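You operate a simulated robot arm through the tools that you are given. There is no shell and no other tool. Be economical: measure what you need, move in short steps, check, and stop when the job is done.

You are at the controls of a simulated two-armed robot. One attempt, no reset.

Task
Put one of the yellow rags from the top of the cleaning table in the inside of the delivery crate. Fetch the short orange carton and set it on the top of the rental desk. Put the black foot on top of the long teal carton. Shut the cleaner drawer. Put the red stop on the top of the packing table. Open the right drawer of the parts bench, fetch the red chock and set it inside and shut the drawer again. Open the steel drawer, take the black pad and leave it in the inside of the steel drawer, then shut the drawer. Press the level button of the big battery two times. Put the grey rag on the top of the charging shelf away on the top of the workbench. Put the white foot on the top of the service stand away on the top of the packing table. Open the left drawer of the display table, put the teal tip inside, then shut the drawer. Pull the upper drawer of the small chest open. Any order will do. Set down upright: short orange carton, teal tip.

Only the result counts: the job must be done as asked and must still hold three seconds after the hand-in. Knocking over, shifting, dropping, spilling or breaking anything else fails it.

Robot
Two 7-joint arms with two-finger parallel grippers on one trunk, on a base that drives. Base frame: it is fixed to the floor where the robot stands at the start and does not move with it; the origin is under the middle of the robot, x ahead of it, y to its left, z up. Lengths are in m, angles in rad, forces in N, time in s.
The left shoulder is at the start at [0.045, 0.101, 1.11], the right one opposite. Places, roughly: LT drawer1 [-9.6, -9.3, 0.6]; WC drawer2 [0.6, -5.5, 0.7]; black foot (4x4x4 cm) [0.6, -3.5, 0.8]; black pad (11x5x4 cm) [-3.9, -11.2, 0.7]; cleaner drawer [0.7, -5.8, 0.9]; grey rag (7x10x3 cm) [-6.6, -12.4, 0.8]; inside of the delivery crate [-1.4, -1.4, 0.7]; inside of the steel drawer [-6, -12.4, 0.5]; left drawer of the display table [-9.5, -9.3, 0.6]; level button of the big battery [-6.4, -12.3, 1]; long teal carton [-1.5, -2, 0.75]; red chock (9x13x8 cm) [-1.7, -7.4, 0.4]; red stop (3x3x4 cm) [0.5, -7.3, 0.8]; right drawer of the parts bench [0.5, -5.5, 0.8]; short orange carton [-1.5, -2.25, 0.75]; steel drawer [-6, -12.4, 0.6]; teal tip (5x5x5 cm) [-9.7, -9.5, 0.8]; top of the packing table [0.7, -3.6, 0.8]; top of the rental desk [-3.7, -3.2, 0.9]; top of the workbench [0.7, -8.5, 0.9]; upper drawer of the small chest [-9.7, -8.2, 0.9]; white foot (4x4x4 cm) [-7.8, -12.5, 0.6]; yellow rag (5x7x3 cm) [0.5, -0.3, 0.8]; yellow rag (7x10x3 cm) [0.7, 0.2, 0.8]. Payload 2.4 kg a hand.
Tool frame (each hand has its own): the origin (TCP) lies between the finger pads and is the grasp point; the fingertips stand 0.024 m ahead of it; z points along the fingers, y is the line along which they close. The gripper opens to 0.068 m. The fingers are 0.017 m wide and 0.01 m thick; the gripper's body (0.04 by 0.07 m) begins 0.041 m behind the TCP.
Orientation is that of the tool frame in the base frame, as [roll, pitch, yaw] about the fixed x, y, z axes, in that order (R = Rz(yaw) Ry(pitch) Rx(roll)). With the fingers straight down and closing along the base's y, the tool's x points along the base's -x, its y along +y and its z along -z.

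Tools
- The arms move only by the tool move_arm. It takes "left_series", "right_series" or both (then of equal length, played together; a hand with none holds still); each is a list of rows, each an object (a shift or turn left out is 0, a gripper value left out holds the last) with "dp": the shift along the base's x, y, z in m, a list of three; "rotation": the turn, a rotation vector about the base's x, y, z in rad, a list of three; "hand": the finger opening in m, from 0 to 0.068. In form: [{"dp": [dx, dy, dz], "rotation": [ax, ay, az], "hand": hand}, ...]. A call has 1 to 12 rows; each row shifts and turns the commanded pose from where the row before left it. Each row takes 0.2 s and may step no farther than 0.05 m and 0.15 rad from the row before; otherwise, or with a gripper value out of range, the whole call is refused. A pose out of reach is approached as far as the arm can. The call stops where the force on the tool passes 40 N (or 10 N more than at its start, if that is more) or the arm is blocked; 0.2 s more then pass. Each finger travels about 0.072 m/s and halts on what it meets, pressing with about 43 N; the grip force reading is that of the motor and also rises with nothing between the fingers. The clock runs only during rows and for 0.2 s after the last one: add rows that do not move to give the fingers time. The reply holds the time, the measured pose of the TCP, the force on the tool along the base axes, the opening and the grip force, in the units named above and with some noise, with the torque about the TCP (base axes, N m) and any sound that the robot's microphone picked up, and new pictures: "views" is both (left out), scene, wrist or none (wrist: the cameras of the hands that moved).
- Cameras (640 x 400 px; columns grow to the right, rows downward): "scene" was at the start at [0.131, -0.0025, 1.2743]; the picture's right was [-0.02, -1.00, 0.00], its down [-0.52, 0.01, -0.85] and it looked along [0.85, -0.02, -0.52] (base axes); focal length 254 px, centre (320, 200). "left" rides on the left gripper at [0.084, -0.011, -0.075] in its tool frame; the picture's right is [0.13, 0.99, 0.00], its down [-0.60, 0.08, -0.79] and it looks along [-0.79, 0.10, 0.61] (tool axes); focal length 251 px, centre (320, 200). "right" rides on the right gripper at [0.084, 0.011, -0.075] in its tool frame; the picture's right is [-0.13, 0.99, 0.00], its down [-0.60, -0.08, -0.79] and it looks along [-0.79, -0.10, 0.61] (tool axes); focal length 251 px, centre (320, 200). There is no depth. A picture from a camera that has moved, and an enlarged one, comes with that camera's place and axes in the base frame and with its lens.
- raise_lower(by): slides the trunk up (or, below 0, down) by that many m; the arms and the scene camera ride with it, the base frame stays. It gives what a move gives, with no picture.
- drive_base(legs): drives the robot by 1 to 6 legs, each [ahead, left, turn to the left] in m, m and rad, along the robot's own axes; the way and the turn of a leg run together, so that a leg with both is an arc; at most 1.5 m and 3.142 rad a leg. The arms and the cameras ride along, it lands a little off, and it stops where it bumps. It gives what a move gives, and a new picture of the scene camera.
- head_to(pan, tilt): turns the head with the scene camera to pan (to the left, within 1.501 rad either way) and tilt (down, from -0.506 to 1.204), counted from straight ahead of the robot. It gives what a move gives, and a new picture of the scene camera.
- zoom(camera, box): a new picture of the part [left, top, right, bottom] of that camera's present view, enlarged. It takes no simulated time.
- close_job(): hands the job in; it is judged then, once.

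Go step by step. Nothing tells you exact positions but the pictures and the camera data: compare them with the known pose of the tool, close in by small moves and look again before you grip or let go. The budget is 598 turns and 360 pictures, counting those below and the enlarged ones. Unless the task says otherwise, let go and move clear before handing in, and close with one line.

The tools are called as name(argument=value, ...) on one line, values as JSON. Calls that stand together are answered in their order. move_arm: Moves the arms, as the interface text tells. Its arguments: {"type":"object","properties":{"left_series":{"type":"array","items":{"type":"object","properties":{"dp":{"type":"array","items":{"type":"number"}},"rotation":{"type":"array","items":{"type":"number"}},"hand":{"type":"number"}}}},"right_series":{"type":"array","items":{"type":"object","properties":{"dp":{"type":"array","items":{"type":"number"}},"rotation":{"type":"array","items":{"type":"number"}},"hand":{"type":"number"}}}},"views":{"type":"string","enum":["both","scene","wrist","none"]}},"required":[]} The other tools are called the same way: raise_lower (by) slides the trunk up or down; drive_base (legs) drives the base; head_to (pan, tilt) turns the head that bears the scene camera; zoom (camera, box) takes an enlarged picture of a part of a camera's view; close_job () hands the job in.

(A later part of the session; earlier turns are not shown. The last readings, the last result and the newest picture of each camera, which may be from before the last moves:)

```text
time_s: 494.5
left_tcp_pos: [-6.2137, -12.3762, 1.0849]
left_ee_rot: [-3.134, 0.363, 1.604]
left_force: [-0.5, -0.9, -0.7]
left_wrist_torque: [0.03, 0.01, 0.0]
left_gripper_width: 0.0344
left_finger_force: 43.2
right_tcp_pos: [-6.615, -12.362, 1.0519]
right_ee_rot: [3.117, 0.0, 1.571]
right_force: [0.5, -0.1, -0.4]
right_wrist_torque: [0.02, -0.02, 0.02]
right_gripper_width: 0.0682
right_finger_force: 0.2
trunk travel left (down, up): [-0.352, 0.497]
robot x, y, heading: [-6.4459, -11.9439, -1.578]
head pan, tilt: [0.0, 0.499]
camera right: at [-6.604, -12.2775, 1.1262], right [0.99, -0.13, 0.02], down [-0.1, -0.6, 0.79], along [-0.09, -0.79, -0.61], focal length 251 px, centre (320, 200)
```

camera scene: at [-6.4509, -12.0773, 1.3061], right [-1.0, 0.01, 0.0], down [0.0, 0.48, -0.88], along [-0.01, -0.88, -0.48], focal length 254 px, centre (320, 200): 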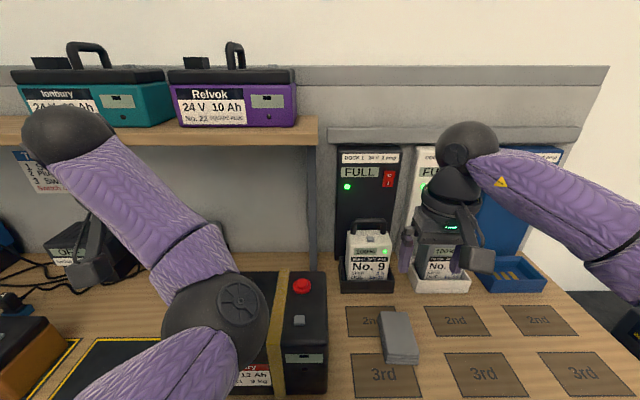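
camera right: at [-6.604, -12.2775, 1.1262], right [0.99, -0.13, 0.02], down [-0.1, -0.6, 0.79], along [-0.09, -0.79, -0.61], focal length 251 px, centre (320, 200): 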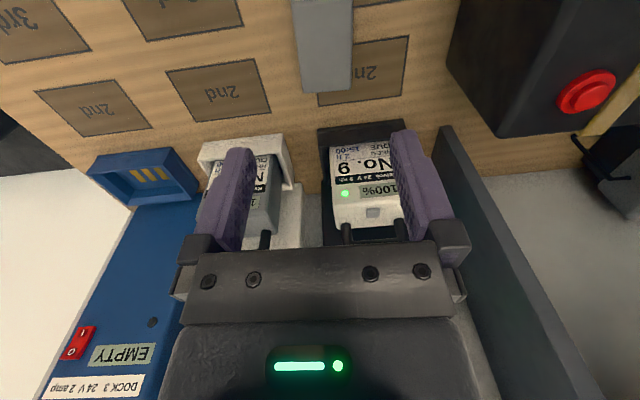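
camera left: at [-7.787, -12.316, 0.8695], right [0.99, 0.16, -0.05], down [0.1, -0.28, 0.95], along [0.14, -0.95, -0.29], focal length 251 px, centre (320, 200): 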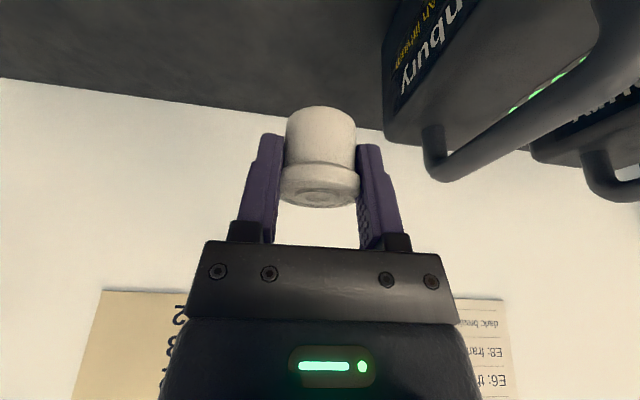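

move_arm(right_series=[{"dp": [0.003, -0.015, -0.04]}, {"dp": [0, -0.015, -0.04]}, {"dp": [0, 0, -0.04]}, {"dp": [0, 0, -0.03]}, {}], views="wrist")

```text
time_s: 495.7
left_tcp_pos: [-6.2128, -12.3765, 1.0868]
left_ee_rot: [-3.135, 0.36, 1.604]
left_force: [-0.6, -0.8, -0.3]
left_wrist_torque: [-0.03, -0.01, 0.0]
left_gripper_width: 0.0341
left_finger_force: 43.1
right_tcp_pos: [-6.6115, -12.3923, 0.9018]
right_ee_rot: [3.118, -0.001, 1.573]
right_force: [0.0, 0.1, 0.7]
right_wrist_torque: [0.0, -0.05, 0.0]
right_gripper_width: 0.0676
right_finger_force: 0.0
trunk travel left (down, up): [-0.352, 0.497]
robot x, y, heading: [-6.4478, -11.9469, -1.575]
head pan, tilt: [0.0, 0.499]
camera right: at [-6.6012, -12.3085, 0.9769], right [0.99, -0.13, 0.02], down [-0.1, -0.6, 0.79], along [-0.09, -0.79, -0.61], focal length 251 px, centre (320, 200)
```

right: 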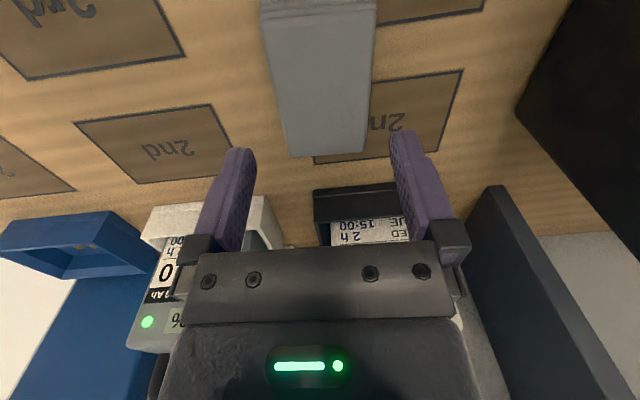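

move_arm(right_series=[{"dp": [0.004, -0.004, -0.02], "rotation": [0, -0.022, -0.07]}, {"dp": [0, 0, -0.015]}, {}], views="wrist")

```text
time_s: 496.5
left_tcp_pos: [-6.2139, -12.3759, 1.0854]
left_ee_rot: [-3.135, 0.363, 1.604]
left_force: [1.0, -0.5, -0.9]
left_wrist_torque: [0.04, 0.04, 0.0]
left_gripper_width: 0.0345
left_finger_force: 42.9
right_tcp_pos: [-6.6083, -12.3953, 0.8653]
right_ee_rot: [3.096, 0.0, 1.501]
right_force: [-0.3, -0.2, -0.1]
right_wrist_torque: [0.02, -0.02, 0.04]
right_gripper_width: 0.0679
right_finger_force: 0.1
trunk travel left (down, up): [-0.352, 0.497]
robot x, y, heading: [-6.4467, -11.9436, -1.577]
head pan, tilt: [0.0, 0.499]
camera right: at [-6.5926, -12.3121, 0.9417], right [0.98, -0.2, 0.05], down [-0.16, -0.6, 0.79], along [-0.13, -0.78, -0.61], focal length 251 px, centre (320, 200)
```

right: 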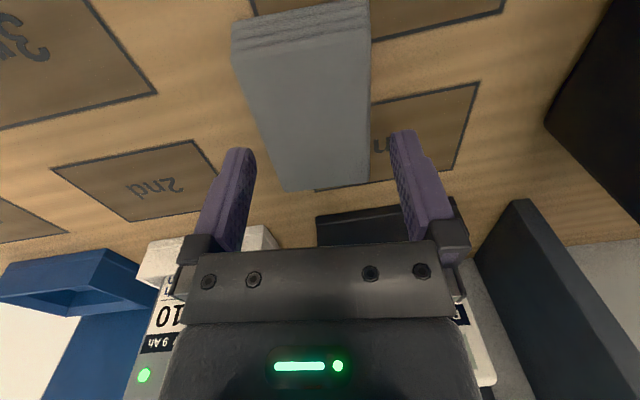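

move_arm(right_series=[{"dp": [0.001, 0, -0.005], "rotation": [0, 0.046, 0]}, {"dp": [0, 0, -0.01]}, {}], views="wrist")

```text
time_s: 497.3
left_tcp_pos: [-6.2138, -12.3753, 1.0844]
left_ee_rot: [-3.136, 0.362, 1.604]
left_force: [0.0, -0.6, 0.2]
left_wrist_torque: [0.03, -0.01, 0.03]
left_gripper_width: 0.0348
left_finger_force: 43.0
right_tcp_pos: [-6.6067, -12.3959, 0.8512]
right_ee_rot: [3.141, 0.003, 1.504]
right_force: [1.0, -0.1, 0.1]
right_wrist_torque: [0.03, 0.01, 0.03]
right_gripper_width: 0.068
right_finger_force: 0.0
trunk travel left (down, up): [-0.352, 0.497]
robot x, y, heading: [-6.4459, -11.9462, -1.578]
head pan, tilt: [0.0, 0.499]
camera right: at [-6.5884, -12.312, 0.9258], right [0.98, -0.2, 0.0], down [-0.12, -0.6, 0.79], along [-0.16, -0.78, -0.61], focal length 251 px, centre (320, 200)
```

right: 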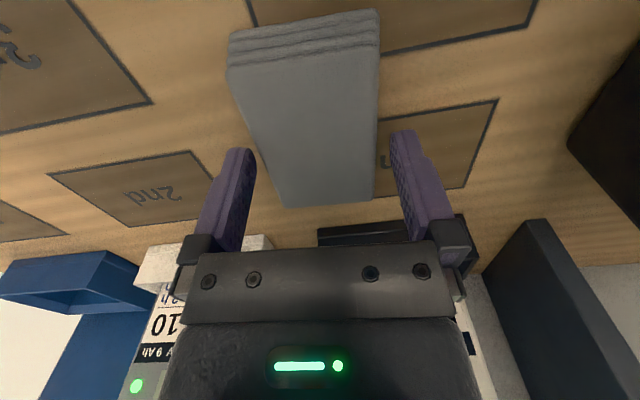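

move_arm(right_series=[{"dp": [-0.001, 0, -0.007]}, {"dp": [0, 0, -0.006]}, {"dp": [0, 0, -0.006]}, {}], views="wrist")

```text
time_s: 498.3
left_tcp_pos: [-6.2131, -12.3759, 1.0869]
left_ee_rot: [-3.134, 0.361, 1.604]
left_force: [0.0, 0.1, -0.3]
left_wrist_torque: [-0.01, -0.02, 0.01]
left_gripper_width: 0.0345
left_finger_force: 42.8
right_tcp_pos: [-6.6075, -12.3954, 0.8312]
right_ee_rot: [-3.141, 0.002, 1.503]
right_force: [-0.3, 0.0, -0.4]
right_wrist_torque: [0.0, -0.01, 0.0]
right_gripper_width: 0.0683
right_finger_force: 0.1
trunk travel left (down, up): [-0.352, 0.497]
robot x, y, heading: [-6.4493, -11.9467, -1.577]
head pan, tilt: [0.0, 0.499]
camera right: at [-6.5894, -12.3126, 0.9063], right [0.98, -0.2, 0.0], down [-0.12, -0.6, 0.79], along [-0.16, -0.78, -0.61], focal length 251 px, centre (320, 200)
```

right: 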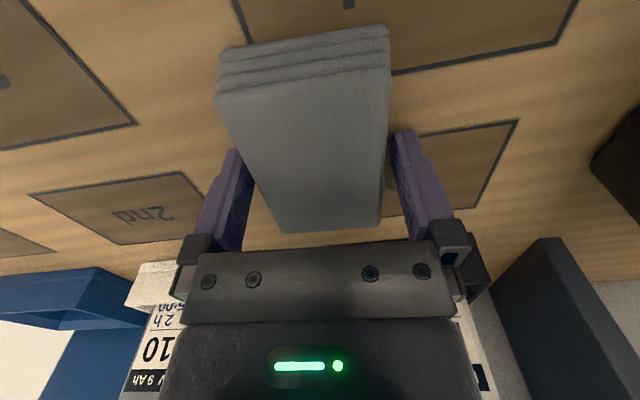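

Fingers straddle the rag. Lower a bit more and close.

move_arm(right_series=[{"dp": [0, 0, -0.005]}, {"hand": 0.04}, {"hand": 0.04}, {"hand": 0.04}, {}], views="none")

```text
time_s: 499.5
left_tcp_pos: [-6.2125, -12.376, 1.086]
left_ee_rot: [-3.135, 0.36, 1.604]
left_force: [0.2, -0.5, 0.0]
left_wrist_torque: [0.01, -0.01, 0.0]
left_gripper_width: 0.0345
left_finger_force: 43.1
right_tcp_pos: [-6.608, -12.3967, 0.8266]
right_ee_rot: [3.141, 0.004, 1.503]
right_force: [-1.1, -3.2, 7.2]
right_wrist_torque: [-0.05, 0.07, 0.07]
right_gripper_width: 0.0642
right_finger_force: 43.5
trunk travel left (down, up): [-0.352, 0.497]
robot x, y, heading: [-6.4459, -11.9478, -1.577]
head pan, tilt: [0.0, 0.499]
```

move_arm(right_series=[{"dp": [0, 0, 0.03]}, {"dp": [0, 0, 0.04]}, {"dp": [0, 0, 0.05]}, {"dp": [0, 0, 0.05]}, {"dp": [0, 0.02, 0.04]}, {"dp": [0, 0.04, 0]}, {"dp": [0, 0.04, 0]}, {}], views="wrist")

drive_base(legs=[[-0.45, 0, 0]])

```text
time_s: 501.3
left_tcp_pos: [-6.2127, -12.3758, 1.0864]
left_ee_rot: [-3.135, 0.36, 1.604]
left_force: [0.6, 0.7, -0.8]
left_wrist_torque: [-0.01, 0.01, -0.01]
left_gripper_width: 0.0341
left_finger_force: 42.7
right_tcp_pos: [-6.6067, -12.2963, 1.0381]
right_ee_rot: [3.141, 0.002, 1.504]
right_force: [-0.6, 0.4, 0.1]
right_wrist_torque: [0.03, -0.03, 0.0]
right_gripper_width: 0.0641
right_finger_force: 42.7
trunk travel left (down, up): [-0.352, 0.497]
robot x, y, heading: [-6.4485, -11.9481, -1.581]
head pan, tilt: [0.0, 0.499]
camera right: at [-6.5888, -12.2118, 1.1131], right [0.98, -0.2, 0.0], down [-0.12, -0.6, 0.79], along [-0.16, -0.78, -0.61], focal length 251 px, centre (320, 200)
```

right: 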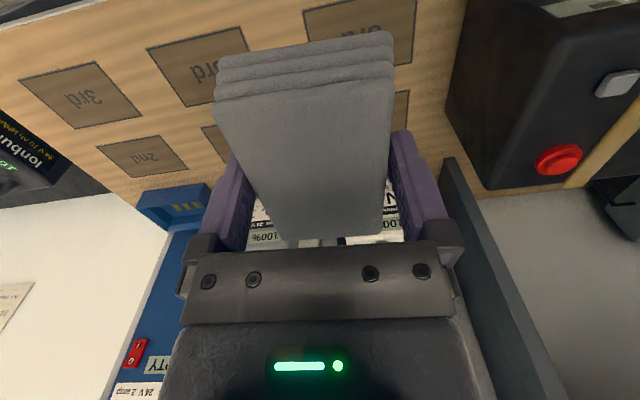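

```text
time_s: 504.0
left_tcp_pos: [-6.2106, -11.9304, 1.0868]
left_ee_rot: [-3.136, 0.361, 1.598]
left_force: [0.5, -0.4, -0.4]
left_wrist_torque: [0.0, -0.01, 0.0]
left_gripper_width: 0.0346
left_finger_force: 42.9
right_tcp_pos: [-6.6056, -11.8481, 1.0384]
right_ee_rot: [3.141, 0.003, 1.497]
right_force: [-0.2, 0.7, -0.5]
right_wrist_torque: [-0.02, 0.01, 0.0]
right_gripper_width: 0.0639
right_finger_force: 42.8
trunk travel left (down, up): [-0.352, 0.497]
robot x, y, heading: [-6.4441, -11.4994, -1.579]
head pan, tilt: [0.0, 0.499]
camera scene: at [-6.4475, -11.6302, 1.3062], right [-1.0, 0.01, 0.0], down [0.01, 0.48, -0.88], along [-0.01, -0.88, -0.48], focal length 254 px, centre (320, 200)
```

scene: 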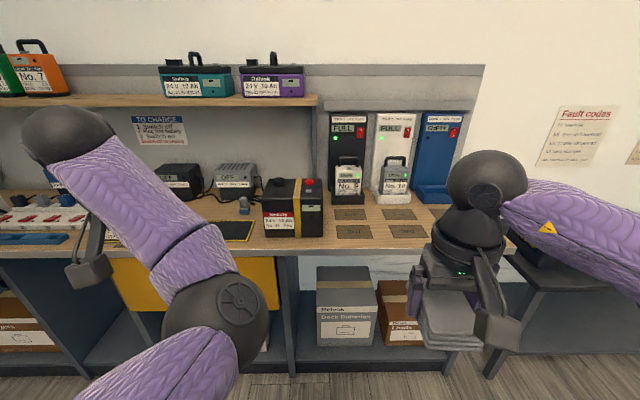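

Both objects held (white foot left, grey rag right). I turn east and drive toward the far side.

drive_base(legs=[[0, 0, 1.579], [1.2, 0, 0], [0.75, 0, 0]])

head_to(pan=0.3, tilt=0.4)

```text
time_s: 517.6
left_tcp_pos: [-4.0637, -11.3558, 1.087]
left_ee_rot: [-3.135, 0.361, 3.132]
left_force: [-0.2, 0.0, -0.3]
left_wrist_torque: [-0.01, 0.02, 0.0]
left_gripper_width: 0.0346
left_finger_force: 43.2
right_tcp_pos: [-4.1606, -11.7447, 1.0374]
right_ee_rot: [-3.14, 0.002, 3.029]
right_force: [-0.1, -0.4, -0.2]
right_wrist_torque: [-0.02, -0.02, -0.02]
right_gripper_width: 0.0637
right_finger_force: 43.2
trunk travel left (down, up): [-0.352, 0.497]
robot x, y, heading: [-4.5032, -11.5721, -0.052]
head pan, tilt: [0.0, 0.499]
camera scene: at [-4.3756, -11.5781, 1.3062], right [-0.05, -1.0, 0.0], down [-0.48, 0.02, -0.88], along [0.88, -0.04, -0.48], focal length 254 px, centre (320, 200)
```

scene: 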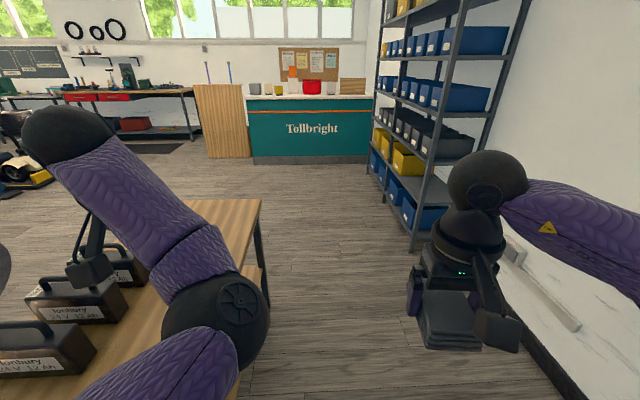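

```text
time_s: 518.4
left_tcp_pos: [-4.0628, -11.3559, 1.0855]
left_ee_rot: [-3.136, 0.36, 3.133]
left_force: [-0.3, 0.9, -0.1]
left_wrist_torque: [0.01, -0.01, 0.01]
left_gripper_width: 0.0345
left_finger_force: 43.1
right_tcp_pos: [-4.1605, -11.7454, 1.0391]
right_ee_rot: [3.139, 0.001, 3.03]
right_force: [-0.2, 0.1, 0.0]
right_wrist_torque: [-0.01, -0.02, -0.03]
right_gripper_width: 0.0638
right_finger_force: 43.6
trunk travel left (down, up): [-0.352, 0.497]
robot x, y, heading: [-4.5045, -11.5732, -0.051]
head pan, tilt: [0.3, 0.4]
camera scene: at [-4.3769, -11.5507, 1.3153], right [0.25, -0.97, 0.0], down [-0.38, -0.1, -0.92], along [0.89, 0.23, -0.39], focal length 254 px, centre (320, 200)
```

scene: 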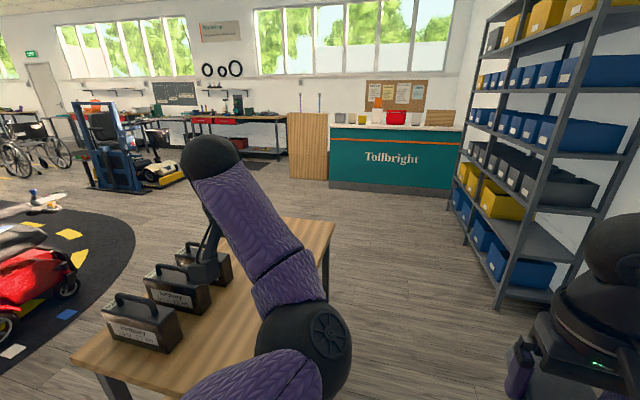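

drive_base(legs=[[0, -0.25, 0.05], [1.2, 0, 0], [1.2, 0, 0], [0.4, 1.1, 0], [0.4, 1.1, 0]])

```text
time_s: 542.6
left_tcp_pos: [-0.8536, -9.4396, 1.0862]
left_ee_rot: [-3.134, 0.361, -3.107]
left_force: [-0.1, -0.4, -0.3]
left_wrist_torque: [-0.03, 0.02, 0.01]
left_gripper_width: 0.0349
left_finger_force: 43.1
right_tcp_pos: [-0.9313, -9.8336, 1.0384]
right_ee_rot: [3.141, 0.0, 3.08]
right_force: [0.5, 0.2, 0.1]
right_wrist_torque: [-0.02, 0.02, -0.02]
right_gripper_width: 0.0641
right_finger_force: 43.1
trunk travel left (down, up): [-0.352, 0.497]
robot x, y, heading: [-1.2852, -9.6757, 0.002]
head pan, tilt: [0.3, 0.4]
camera scene: at [-1.1575, -9.6489, 1.3153], right [0.29, -0.96, 0.0], down [-0.37, -0.11, -0.92], along [0.88, 0.27, -0.39], focal length 254 px, centre (320, 200)
```

scene: 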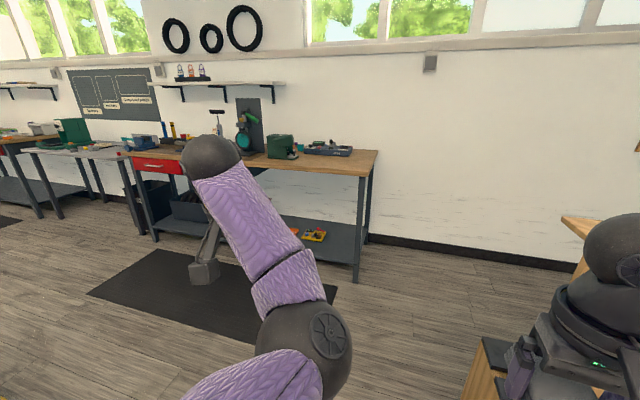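

drive_base(legs=[[0, 0.7, 0], [1.0, 0, 0]])

head_to(pan=-0.1, tilt=0.55)

```text
time_s: 551.3
left_tcp_pos: [0.1561, -8.7365, 1.0856]
left_ee_rot: [-3.135, 0.361, -3.089]
left_force: [0.3, 0.0, -0.6]
left_wrist_torque: [0.02, 0.03, 0.01]
left_gripper_width: 0.0347
left_finger_force: 42.7
right_tcp_pos: [0.0828, -9.1325, 1.039]
right_ee_rot: [3.142, 0.0, 3.091]
right_force: [-0.2, -0.3, -0.9]
right_wrist_torque: [0.01, 0.01, -0.02]
right_gripper_width: 0.0641
right_finger_force: 43.0
trunk travel left (down, up): [-0.352, 0.497]
robot x, y, heading: [-0.2713, -8.977, 0.006]
head pan, tilt: [0.3, 0.4]
camera scene: at [-0.1456, -8.9507, 1.3153], right [0.31, -0.95, 0.0], down [-0.37, -0.12, -0.92], along [0.88, 0.28, -0.39], focal length 254 px, centre (320, 200)
```

scene: 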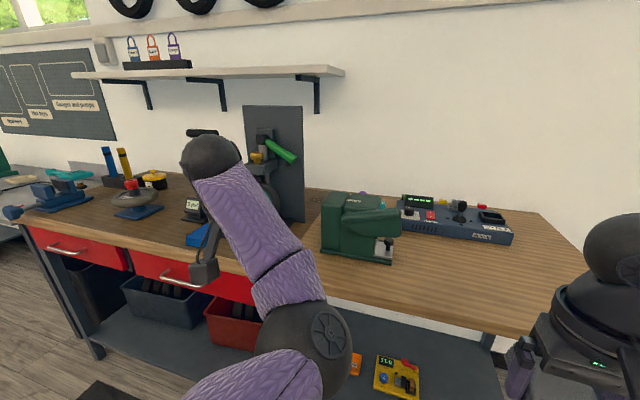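

```text
time_s: 552.1
left_tcp_pos: [0.155, -8.7374, 1.0851]
left_ee_rot: [-3.134, 0.361, -3.091]
left_force: [0.1, -0.6, -1.6]
left_wrist_torque: [0.01, 0.04, 0.0]
left_gripper_width: 0.0349
left_finger_force: 43.4
right_tcp_pos: [0.0822, -9.1326, 1.0382]
right_ee_rot: [3.14, 0.003, 3.092]
right_force: [-0.5, 0.0, 0.6]
right_wrist_torque: [0.0, 0.0, 0.02]
right_gripper_width: 0.0642
right_finger_force: 42.8
trunk travel left (down, up): [-0.352, 0.497]
robot x, y, heading: [-0.2664, -8.975, 0.012]
head pan, tilt: [-0.099, 0.55]
camera scene: at [-0.1445, -8.9869, 1.3016], right [-0.09, -1.0, 0.0], down [-0.52, 0.05, -0.85], along [0.85, -0.07, -0.52], focal length 254 px, centre (320, 200)
```

scene: 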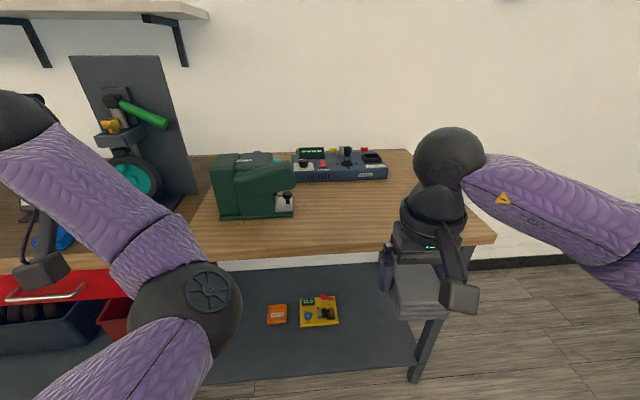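

Free spot on the workbench at ≈[0.48,-9.17]. The left hand must clear the green machine, so I raise the trunk before moving in.

raise_lower(by=0.13)

drive_base(legs=[[0.34, -0.02, -0.01]])

move_arm(right_series=[{"dp": [0.02, 0, -0.04], "rotation": [0, 0, 0.05]}, {"dp": [0.02, 0, -0.04]}, {"dp": [0.01, 0, -0.04]}, {"dp": [0, 0, -0.04]}, {}])

```text
time_s: 553.7
left_tcp_pos: [0.1559, -8.737, 1.2145]
left_ee_rot: [-3.135, 0.361, -3.091]
left_force: [-1.3, 0.2, -0.5]
left_wrist_torque: [-0.02, 0.0, 0.02]
left_gripper_width: 0.0348
left_finger_force: 42.6
right_tcp_pos: [0.0818, -9.1324, 1.1679]
right_ee_rot: [-3.141, 0.003, 3.089]
right_force: [-0.4, 0.5, -0.2]
right_wrist_torque: [0.03, 0.02, 0.01]
right_gripper_width: 0.0639
right_finger_force: 42.8
trunk travel left (down, up): [-0.482, 0.367]
robot x, y, heading: [-0.2723, -8.9817, 0.009]
head pan, tilt: [-0.099, 0.55]
```

```text
time_s: 556.0
left_tcp_pos: [0.4975, -8.7569, 1.2159]
left_ee_rot: [-3.135, 0.362, -3.1]
left_force: [-0.7, 0.3, -0.8]
left_wrist_torque: [0.0, 0.0, -0.02]
left_gripper_width: 0.0348
left_finger_force: 42.7
right_tcp_pos: [0.4218, -9.1522, 1.168]
right_ee_rot: [3.14, 0.002, 3.083]
right_force: [0.0, 0.2, -0.2]
right_wrist_torque: [0.0, 0.01, -0.01]
right_gripper_width: 0.064
right_finger_force: 43.1
trunk travel left (down, up): [-0.482, 0.367]
robot x, y, heading: [0.0671, -8.9952, 0.006]
head pan, tilt: [-0.099, 0.55]
camera scene: at [0.179, -9.0055, 1.4324], right [-0.1, -1.0, 0.0], down [-0.52, 0.05, -0.85], along [0.85, -0.08, -0.52], focal length 254 px, centre (320, 200)
```

scene: 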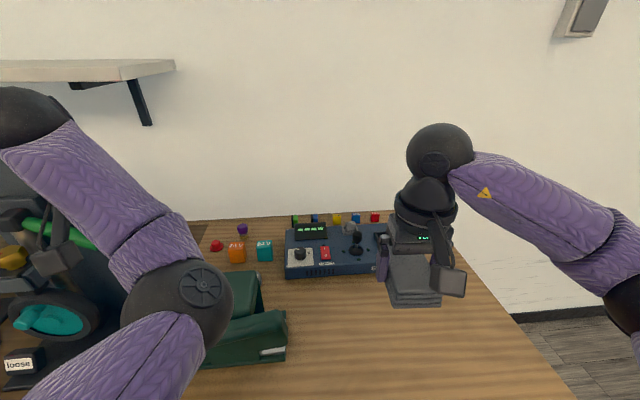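

```text
time_s: 557.1
left_tcp_pos: [0.4975, -8.758, 1.2158]
left_ee_rot: [-3.135, 0.36, -3.1]
left_force: [-0.1, 0.1, -0.1]
left_wrist_torque: [0.04, 0.01, -0.01]
left_gripper_width: 0.0346
left_finger_force: 42.9
right_tcp_pos: [0.4715, -9.152, 1.0086]
right_ee_rot: [3.14, 0.003, 3.134]
right_force: [0.0, 0.0, -0.5]
right_wrist_torque: [0.01, 0.0, 0.0]
right_gripper_width: 0.0639
right_finger_force: 43.1
trunk travel left (down, up): [-0.482, 0.367]
robot x, y, heading: [0.0678, -8.9955, -0.0]
head pan, tilt: [-0.099, 0.55]
camera scene: at [0.1783, -9.0054, 1.4325], right [-0.1, -1.0, 0.0], down [-0.52, 0.05, -0.85], along [0.85, -0.08, -0.52], focal length 254 px, centre (320, 200)
camera right: at [0.3885, -9.1389, 1.0828], right [0.14, 0.99, 0.0], down [0.6, -0.08, 0.79], along [0.79, -0.11, -0.61], focal length 251 px, centre (320, 200)
```

scene: 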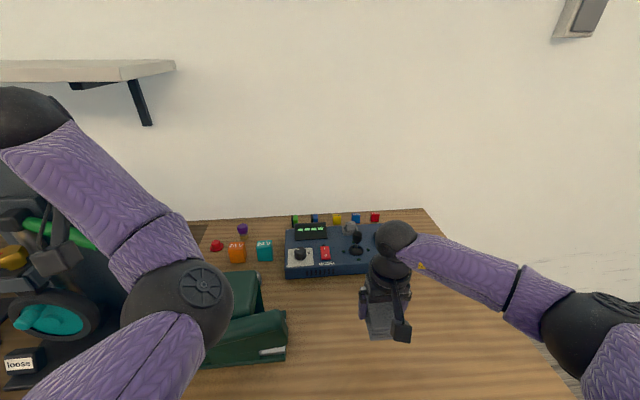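
right: 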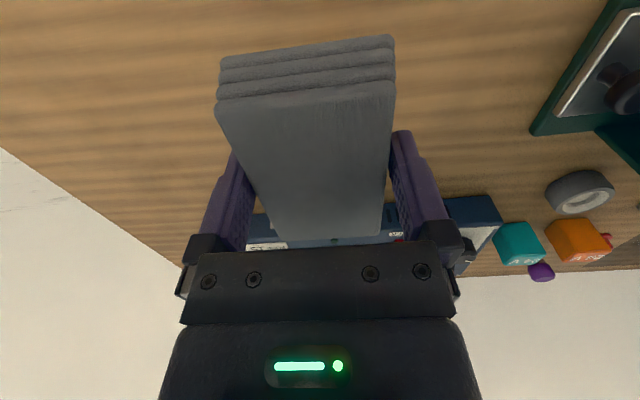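

move_arm(right_series=[{"dp": [0, 0, -0.04]}, {"dp": [0, 0, -0.03]}, {"dp": [0, 0, -0.015]}, {"dp": [0, 0, -0.01]}, {"dp": [0, 0, -0.01]}, {"dp": [0, 0, -0.01]}, {"dp": [0, 0, -0.01]}, {"dp": [0, 0, -0.01]}, {"dp": [0, 0, -0.01]}], views="none")

```text
time_s: 558.5
left_tcp_pos: [0.4943, -8.7568, 1.2159]
left_ee_rot: [-3.133, 0.363, -3.1]
left_force: [-0.2, -0.1, 0.4]
left_wrist_torque: [-0.01, 0.0, 0.01]
left_gripper_width: 0.0351
left_finger_force: 42.5
right_tcp_pos: [0.4723, -9.1513, 0.9067]
right_ee_rot: [3.14, 0.012, 3.131]
right_force: [-7.1, 1.1, 24.8]
right_wrist_torque: [-0.2, 0.56, 0.01]
right_gripper_width: 0.0642
right_finger_force: 43.0
trunk travel left (down, up): [-0.482, 0.367]
robot x, y, heading: [0.0674, -9.0005, -0.004]
head pan, tilt: [-0.099, 0.55]
stopped in row 6 (right hand): the force on the tool passed its limit at 53 N (the readings are from after the stop); the commanded pose is now the measured one
```

Contact. Release and lift clear.

move_arm(right_series=[{"dp": [0, 0, 0.002], "hand": 0.068}, {"hand": 0.068}, {"dp": [0, 0, 0.015]}, {"dp": [0, 0, 0.03]}, {"dp": [0, 0, 0.05]}, {"dp": [0, 0, 0.05]}, {"dp": [-0.04, 0, 0.03]}, {"dp": [-0.04, 0, 0]}], views="wrist")

```text
time_s: 560.3
left_tcp_pos: [0.4971, -8.7564, 1.2156]
left_ee_rot: [-3.136, 0.361, -3.101]
left_force: [0.0, 0.4, -1.2]
left_wrist_torque: [-0.02, 0.0, 0.01]
left_gripper_width: 0.0349
left_finger_force: 43.3
right_tcp_pos: [0.3918, -9.1534, 1.0817]
right_ee_rot: [3.139, 0.009, 3.129]
right_force: [0.2, -0.7, -0.4]
right_wrist_torque: [-0.02, -0.02, -0.01]
right_gripper_width: 0.0682
right_finger_force: 0.0
trunk travel left (down, up): [-0.482, 0.367]
robot x, y, heading: [0.07, -8.9942, 0.002]
head pan, tilt: [-0.099, 0.55]
camera right: at [0.3094, -9.1411, 1.1547], right [0.14, 0.99, 0.0], down [0.6, -0.09, 0.8], along [0.79, -0.11, -0.6], focal length 251 px, centre (320, 200)
```

right: 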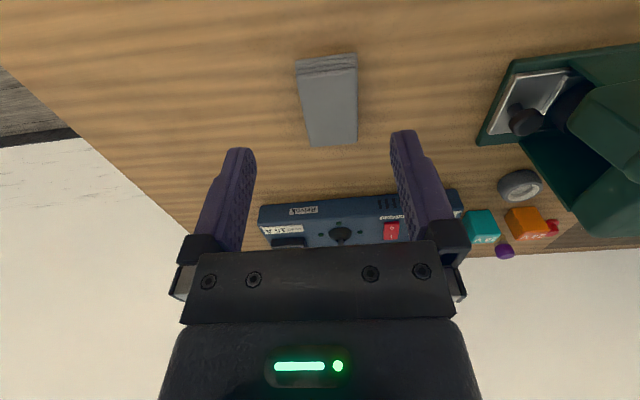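

Grey rag placed. Next the red stop near [0.5,-7.3]: back off and slide left along the wall.

drive_base(legs=[[-0.45, 0, 0], [0, 0.8, 0], [0, 0.7, 0]])

head_to(pan=0, tilt=0.5)

```text
time_s: 570.4
left_tcp_pos: [0.0755, -7.2647, 1.2165]
left_ee_rot: [-3.136, 0.361, -3.137]
left_force: [-0.3, 0.2, -0.7]
left_wrist_torque: [0.0, 0.03, 0.0]
left_gripper_width: 0.0346
left_finger_force: 43.3
right_tcp_pos: [-0.0431, -7.6547, 1.0805]
right_ee_rot: [3.14, 0.008, 3.094]
right_force: [-0.2, -0.5, 0.6]
right_wrist_torque: [0.01, 0.01, 0.0]
right_gripper_width: 0.0678
right_finger_force: 0.0
trunk travel left (down, up): [-0.482, 0.367]
robot x, y, heading: [-0.3582, -7.4853, -0.033]
head pan, tilt: [-0.099, 0.55]
camera scene: at [-0.252, -7.4999, 1.4324], right [-0.13, -0.99, 0.0], down [-0.52, 0.07, -0.85], along [0.84, -0.11, -0.52], focal length 254 px, centre (320, 200)
```

scene: 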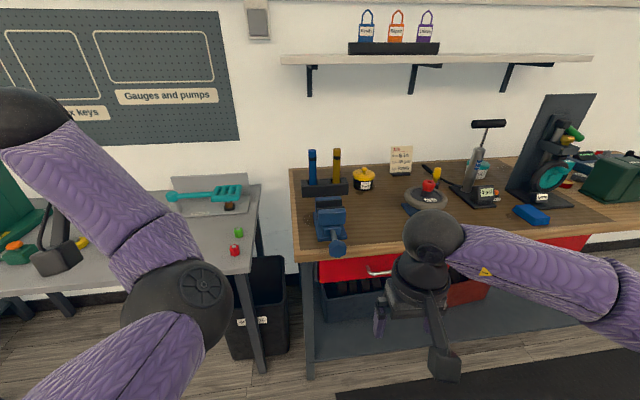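

```text
time_s: 571.0
left_tcp_pos: [0.0762, -7.2644, 1.2158]
left_ee_rot: [-3.136, 0.361, -3.138]
left_force: [-0.4, 0.0, -0.2]
left_wrist_torque: [0.02, 0.01, 0.0]
left_gripper_width: 0.0346
left_finger_force: 43.1
right_tcp_pos: [-0.042, -7.6549, 1.0797]
right_ee_rot: [3.139, 0.01, 3.092]
right_force: [-0.1, 0.1, -0.2]
right_wrist_torque: [0.02, 0.01, 0.02]
right_gripper_width: 0.068
right_finger_force: 0.1
trunk travel left (down, up): [-0.482, 0.367]
robot x, y, heading: [-0.3609, -7.4869, -0.034]
head pan, tilt: [0.0, 0.499]
camera scene: at [-0.2501, -7.4914, 1.437], right [-0.03, -1.0, 0.0], down [-0.48, 0.02, -0.88], along [0.88, -0.03, -0.48], focal length 254 px, centre (320, 200)
```

scene: 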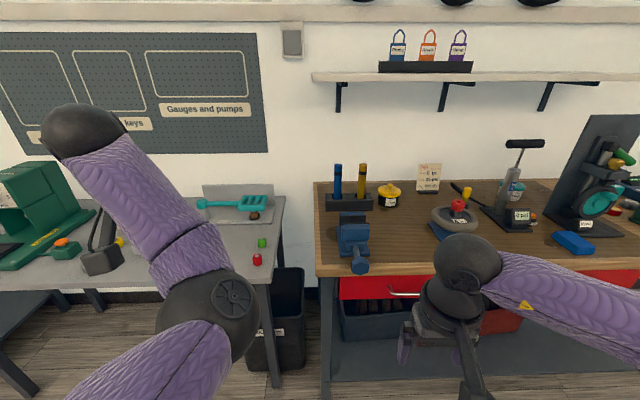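

zoom(camera="scene", box=[190, 180, 310, 290])

```text
3.64 times, centred on (250, 235) of scene
camera zoom: at [-0.2501, -7.4914, 1.437], right [-0.03, -1.0, 0.0], down [-0.48, 0.02, -0.88], along [0.88, -0.03, -0.48], focal length 922 px, centre (574, 73)
```

zoom: 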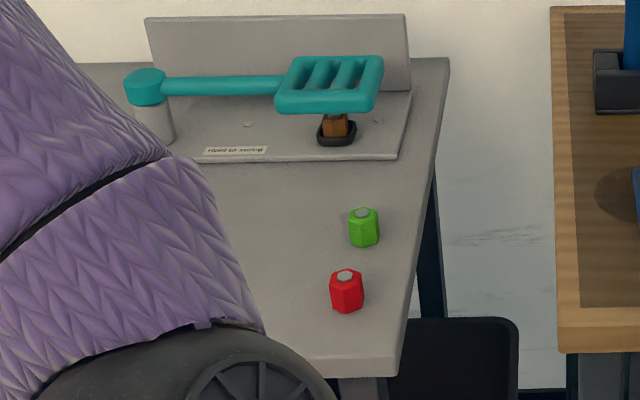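

Red stop at ≈[0.465,-7.287,0.80]. I align the right hand for it, keeping the left hand back.

move_arm(left_series=[{"dp": [-0.04, 0, 0]}, {"dp": [-0.04, 0, 0]}, {}, {}, {}], right_series=[{"dp": [0.02, 0.03, 0], "rotation": [0, 0, 0.045]}, {"dp": [0.02, 0.02, -0.02]}, {"dp": [0.02, 0, -0.04]}, {"dp": [0, 0, -0.03]}, {}], views="none")

drive_base(legs=[[0, 0.32, 0.033], [0.41, 0, 0]])

move_arm(right_series=[{}])

```text
time_s: 572.2
left_tcp_pos: [0.0198, -7.2286, 1.2148]
left_ee_rot: [-3.139, 0.361, -3.137]
left_force: [-0.1, 0.3, -0.7]
left_wrist_torque: [-0.03, 0.01, 0.04]
left_gripper_width: 0.0346
left_finger_force: 42.6
left hand out of reach, approached as far as the arm can: row 1, 2
right_tcp_pos: [0.0177, -7.6037, 0.99]
right_ee_rot: [3.14, 0.011, 3.141]
right_force: [0.5, 0.4, 0.5]
right_wrist_torque: [-0.01, 0.0, -0.01]
right_gripper_width: 0.068
right_finger_force: 0.0
trunk travel left (down, up): [-0.482, 0.367]
robot x, y, heading: [-0.3628, -7.4857, -0.035]
head pan, tilt: [0.0, 0.499]
```

```text
time_s: 576.5
left_tcp_pos: [0.4294, -6.9047, 1.2158]
left_ee_rot: [-3.139, 0.362, -3.108]
left_force: [-0.2, 0.7, -1.4]
left_wrist_torque: [0.02, 0.02, 0.01]
left_gripper_width: 0.0346
left_finger_force: 42.7
right_tcp_pos: [0.4363, -7.2803, 0.9909]
right_ee_rot: [3.141, 0.01, -3.115]
right_force: [1.0, -0.1, 0.4]
right_wrist_torque: [0.03, 0.01, -0.02]
right_gripper_width: 0.0678
right_finger_force: 0.0
trunk travel left (down, up): [-0.482, 0.367]
robot x, y, heading: [0.0553, -7.1719, -0.007]
head pan, tilt: [0.0, 0.499]
camera scene: at [0.1662, -7.1746, 1.437], right [-0.01, -1.0, 0.0], down [-0.48, 0.0, -0.88], along [0.88, -0.01, -0.48], focal length 254 px, centre (320, 200)
```

scene: 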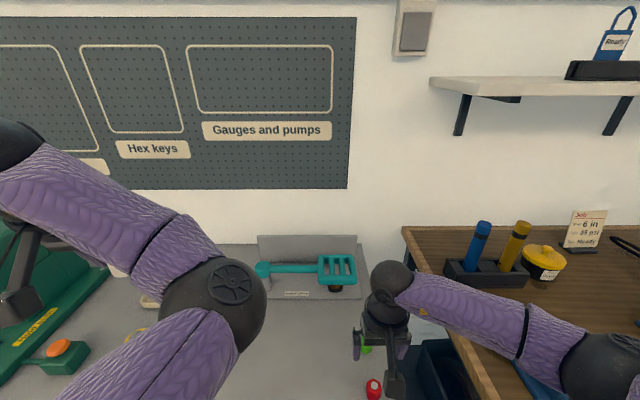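

```text
time_s: 576.9
left_tcp_pos: [0.4291, -6.9054, 1.2164]
left_ee_rot: [-3.139, 0.362, -3.108]
left_force: [-0.5, 0.7, -0.3]
left_wrist_torque: [-0.02, 0.01, 0.02]
left_gripper_width: 0.0348
left_finger_force: 43.6
right_tcp_pos: [0.4364, -7.2805, 0.9893]
right_ee_rot: [3.14, 0.009, -3.116]
right_force: [-0.2, 0.0, 0.5]
right_wrist_torque: [-0.04, 0.0, 0.0]
right_gripper_width: 0.0679
right_finger_force: 0.1
trunk travel left (down, up): [-0.482, 0.367]
robot x, y, heading: [0.0546, -7.1793, -0.004]
head pan, tilt: [0.0, 0.499]
camera scene: at [0.1658, -7.1746, 1.437], right [-0.01, -1.0, 0.0], down [-0.48, 0.0, -0.88], along [0.88, -0.01, -0.48], focal length 254 px, centre (320, 200)
camera right: at [0.3527, -7.2711, 1.0637], right [0.1, 0.99, 0.0], down [0.6, -0.06, 0.8], along [0.79, -0.08, -0.6], focal length 251 px, centre (320, 200)
```

scene: 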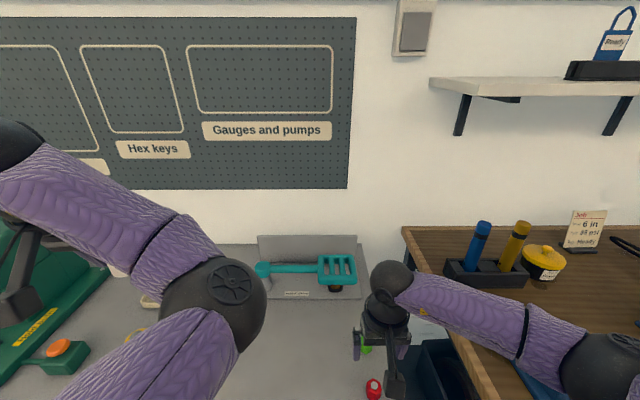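
right: 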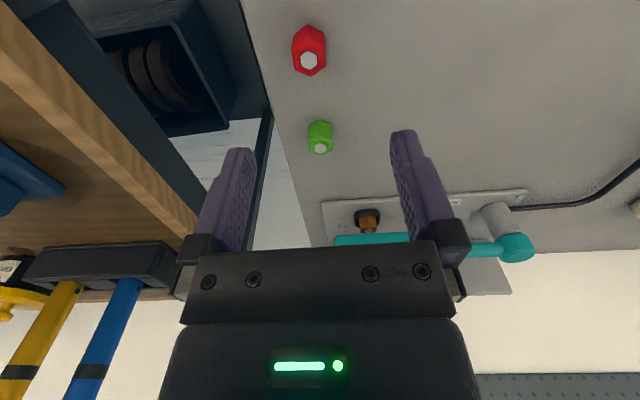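

The right elbow would come close to the vise. I'll approach turned 0.6 rad to the right instead so the elbow stays in front of the bench.

drive_base(legs=[[-0.25, 0, 0], [0, 0, -0.6], [0, 0.39, 0], [0.1, 0, 0]])

move_arm(right_series=[{}], views="wrist")

```text
time_s: 583.2
left_tcp_pos: [0.5767, -6.8984, 1.2145]
left_ee_rot: [-3.137, 0.359, 2.565]
left_force: [0.8, -0.5, -1.6]
left_wrist_torque: [0.05, 0.02, 0.01]
left_gripper_width: 0.0348
left_finger_force: 42.8
right_tcp_pos: [0.3667, -7.2103, 0.9898]
right_ee_rot: [3.139, 0.009, 2.556]
right_force: [0.1, 0.2, 0.0]
right_wrist_torque: [0.01, 0.02, -0.03]
right_gripper_width: 0.0681
right_finger_force: 0.1
trunk travel left (down, up): [-0.482, 0.367]
robot x, y, heading: [0.1174, -6.9019, -0.618]
head pan, tilt: [0.0, 0.499]
camera scene: at [0.2061, -6.971, 1.4369], right [-0.58, -0.82, 0.0], down [-0.39, 0.28, -0.88], along [0.72, -0.51, -0.48], focal length 254 px, centre (320, 200)
```

scene: 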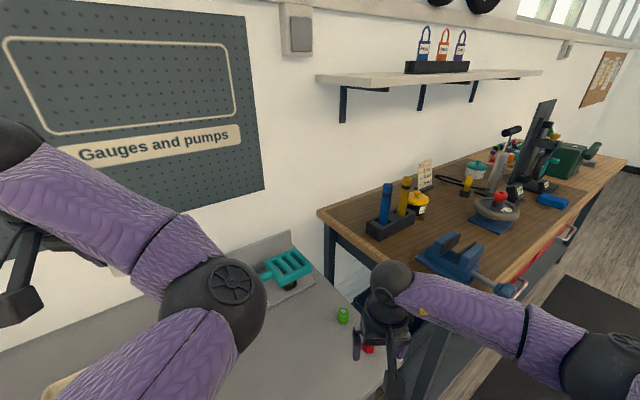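

```text
time_s: 583.6
left_tcp_pos: [0.5749, -6.8985, 1.2153]
left_ee_rot: [-3.138, 0.361, 2.566]
left_force: [1.1, 0.1, -0.8]
left_wrist_torque: [-0.01, -0.02, -0.02]
left_gripper_width: 0.0348
left_finger_force: 43.5
right_tcp_pos: [0.3663, -7.2087, 0.9889]
right_ee_rot: [3.138, 0.008, 2.558]
right_force: [0.4, -0.1, -0.3]
right_wrist_torque: [-0.01, 0.01, 0.01]
right_gripper_width: 0.0682
right_finger_force: 0.3
trunk travel left (down, up): [-0.482, 0.367]
robot x, y, heading: [0.1177, -6.9074, -0.616]
head pan, tilt: [0.0, 0.499]
camera right: at [0.3034, -7.1538, 1.0636], right [0.65, 0.76, 0.0], down [0.45, -0.4, 0.8], along [0.61, -0.52, -0.6], focal length 251 px, centre (320, 200)
```

right: 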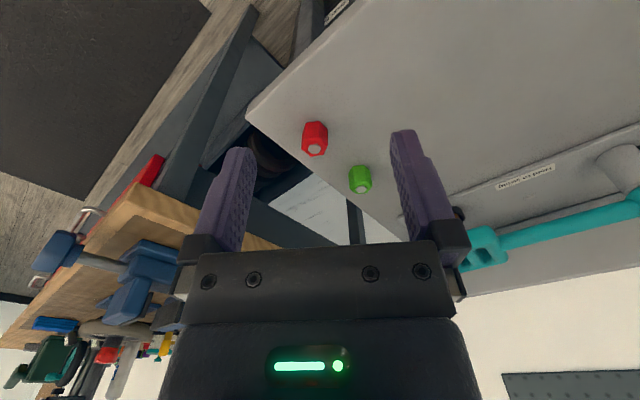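

drive_base(legs=[[0.07, 0, 0]])

move_arm(right_series=[{"dp": [0.015, -0.02, -0.04]}, {"dp": [0.015, -0.02, -0.04]}, {"dp": [0, 0, -0.03]}, {}])

```text
time_s: 584.6
left_tcp_pos: [0.6336, -6.9398, 1.2153]
left_ee_rot: [-3.138, 0.363, 2.566]
left_force: [0.2, -1.0, -1.0]
left_wrist_torque: [-0.04, -0.04, 0.02]
left_gripper_width: 0.035
left_finger_force: 42.7
right_tcp_pos: [0.4259, -7.2511, 0.9887]
right_ee_rot: [3.139, 0.009, 2.557]
right_force: [0.6, -0.3, -0.7]
right_wrist_torque: [0.03, 0.03, 0.03]
right_gripper_width: 0.0679
right_finger_force: 0.3
trunk travel left (down, up): [-0.482, 0.367]
robot x, y, heading: [0.1714, -6.9429, -0.618]
head pan, tilt: [0.0, 0.499]
camera scene: at [0.2635, -7.0119, 1.4369], right [-0.58, -0.82, 0.0], down [-0.39, 0.28, -0.88], along [0.72, -0.51, -0.48], focal length 254 px, centre (320, 200)
```

scene: 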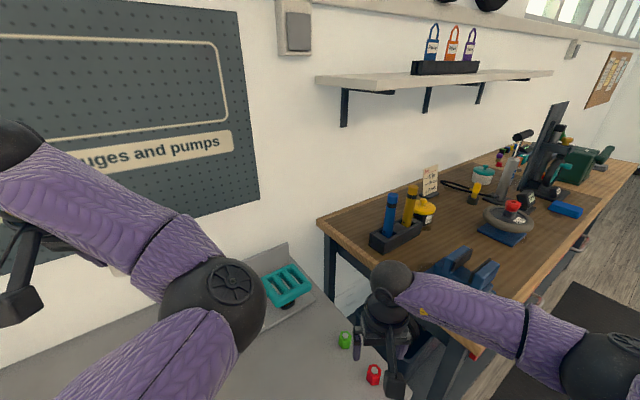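

```text
time_s: 585.6
left_tcp_pos: [0.6333, -6.9385, 1.2144]
left_ee_rot: [-3.138, 0.361, 2.564]
left_force: [0.3, 0.3, -0.8]
left_wrist_torque: [-0.02, 0.0, -0.03]
left_gripper_width: 0.0347
left_finger_force: 43.1
right_tcp_pos: [0.4518, -7.2897, 0.8793]
right_ee_rot: [3.139, 0.011, 2.559]
right_force: [-0.3, -0.4, 0.7]
right_wrist_torque: [0.01, -0.02, -0.01]
right_gripper_width: 0.0683
right_finger_force: 0.0
trunk travel left (down, up): [-0.482, 0.367]
robot x, y, heading: [0.1711, -6.945, -0.617]
head pan, tilt: [0.0, 0.499]
camera scene: at [0.2625, -7.0112, 1.437], right [-0.58, -0.82, 0.0], down [-0.39, 0.28, -0.88], along [0.72, -0.51, -0.48], focal length 254 px, centre (320, 200)
camera right: at [0.3892, -7.2336, 0.9529], right [0.65, 0.76, 0.0], down [0.45, -0.4, 0.8], along [0.61, -0.52, -0.6], focal length 251 px, centre (320, 200)
```

scene: 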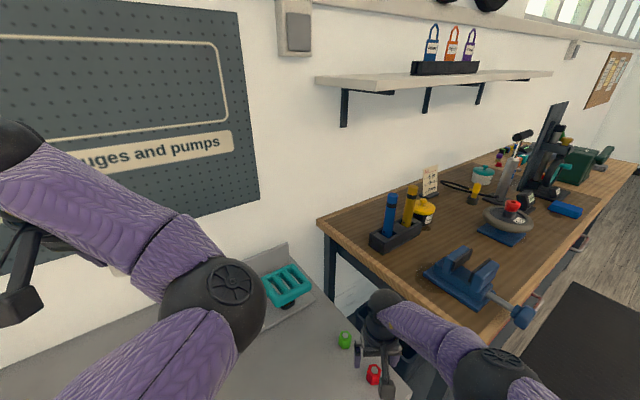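
right: 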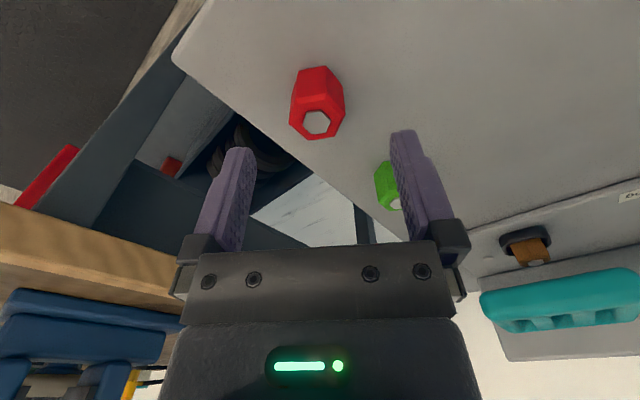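

move_arm(right_series=[{"dp": [0.005, -0.003, -0.03]}, {"dp": [0, 0, -0.02]}, {"dp": [0, 0, -0.01]}, {}], views="wrist")

```text
time_s: 586.6
left_tcp_pos: [0.6328, -6.9384, 1.2159]
left_ee_rot: [-3.138, 0.361, 2.563]
left_force: [-0.2, 0.0, -0.4]
left_wrist_torque: [0.04, 0.02, 0.0]
left_gripper_width: 0.0345
left_finger_force: 42.7
right_tcp_pos: [0.4477, -7.2876, 0.8597]
right_ee_rot: [3.139, 0.008, 2.557]
right_force: [-1.3, 0.3, -0.4]
right_wrist_torque: [0.0, 0.01, 0.01]
right_gripper_width: 0.068
right_finger_force: 0.2
right hand out of reach, approached as far as the arm can: row 1, 2, 3
trunk travel left (down, up): [-0.482, 0.367]
robot x, y, heading: [0.1745, -6.941, -0.616]
head pan, tilt: [0.0, 0.499]
camera right: at [0.3841, -7.2308, 0.9344], right [0.65, 0.76, 0.0], down [0.45, -0.4, 0.8], along [0.6, -0.52, -0.6], focal length 251 px, centre (320, 200)
```

right: 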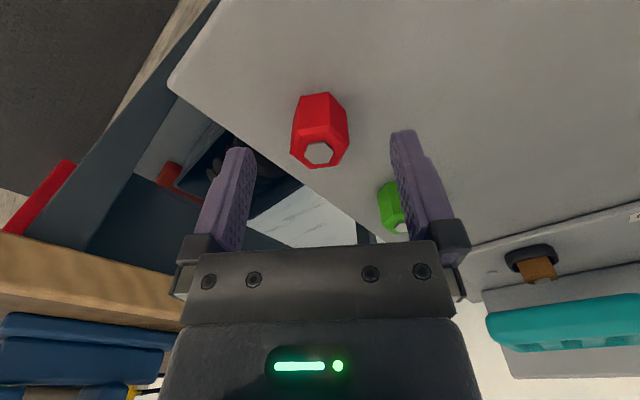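

move_arm(right_series=[{"dp": [0, 0, 0.04]}, {}], views="none")

raise_lower(by=-0.08)

```text
time_s: 587.2
left_tcp_pos: [0.6337, -6.939, 1.2155]
left_ee_rot: [-3.138, 0.362, 2.563]
left_force: [-0.4, -0.2, -0.2]
left_wrist_torque: [-0.01, -0.03, -0.01]
left_gripper_width: 0.0348
left_finger_force: 43.2
right_tcp_pos: [0.448, -7.2849, 0.9017]
right_ee_rot: [3.141, 0.011, 2.558]
right_force: [0.1, 1.0, 0.1]
right_wrist_torque: [-0.01, -0.02, -0.04]
right_gripper_width: 0.068
right_finger_force: 0.0
trunk travel left (down, up): [-0.482, 0.367]
robot x, y, heading: [0.176, -6.9421, -0.612]
head pan, tilt: [0.0, 0.499]
```

```text
time_s: 588.3
left_tcp_pos: [0.6347, -6.9395, 1.1323]
left_ee_rot: [-3.134, 0.348, 2.564]
left_force: [-0.5, 0.3, -0.3]
left_wrist_torque: [0.01, -0.02, 0.01]
left_gripper_width: 0.0348
left_finger_force: 43.3
right_tcp_pos: [0.4484, -7.2869, 0.8243]
right_ee_rot: [-3.141, 0.007, 2.558]
right_force: [-6.1, 3.6, 11.7]
right_wrist_torque: [-0.25, 0.45, -0.21]
right_gripper_width: 0.0681
right_finger_force: 0.0
trunk travel left (down, up): [-0.404, 0.445]
robot x, y, heading: [0.1716, -6.9475, -0.617]
head pan, tilt: [0.0, 0.499]
stopped: the force on the tool passed its limit at 44 N (the readings are from after the stop); the commanded pose is now the measured one
```

move_arm(right_series=[{"dp": [0, 0, 0.006]}, {}], views="wrist")

```text
time_s: 588.9
left_tcp_pos: [0.6361, -6.9386, 1.1317]
left_ee_rot: [-3.139, 0.349, 2.563]
left_force: [-0.1, 0.6, -0.8]
left_wrist_torque: [-0.02, -0.02, -0.02]
left_gripper_width: 0.0347
left_finger_force: 42.9
right_tcp_pos: [0.448, -7.2873, 0.829]
right_ee_rot: [3.14, 0.008, 2.557]
right_force: [-0.2, -0.3, -0.3]
right_wrist_torque: [0.0, 0.02, 0.0]
right_gripper_width: 0.0678
right_finger_force: 0.0
trunk travel left (down, up): [-0.404, 0.445]
robot x, y, heading: [0.1775, -6.9439, -0.62]
head pan, tilt: [0.0, 0.499]
camera right: at [0.3862, -7.232, 0.9038], right [0.65, 0.76, 0.0], down [0.45, -0.4, 0.8], along [0.6, -0.52, -0.6], focal length 251 px, centre (320, 200)
```

right: 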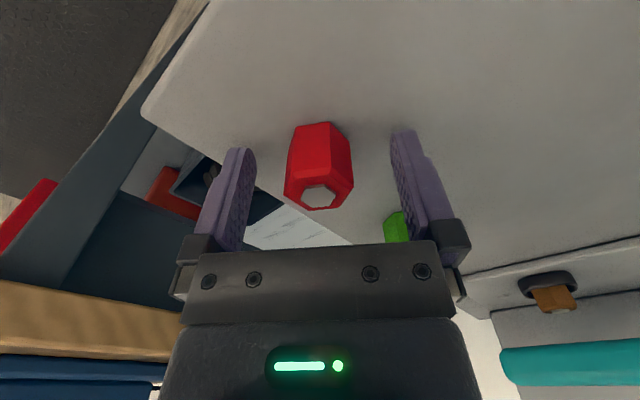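

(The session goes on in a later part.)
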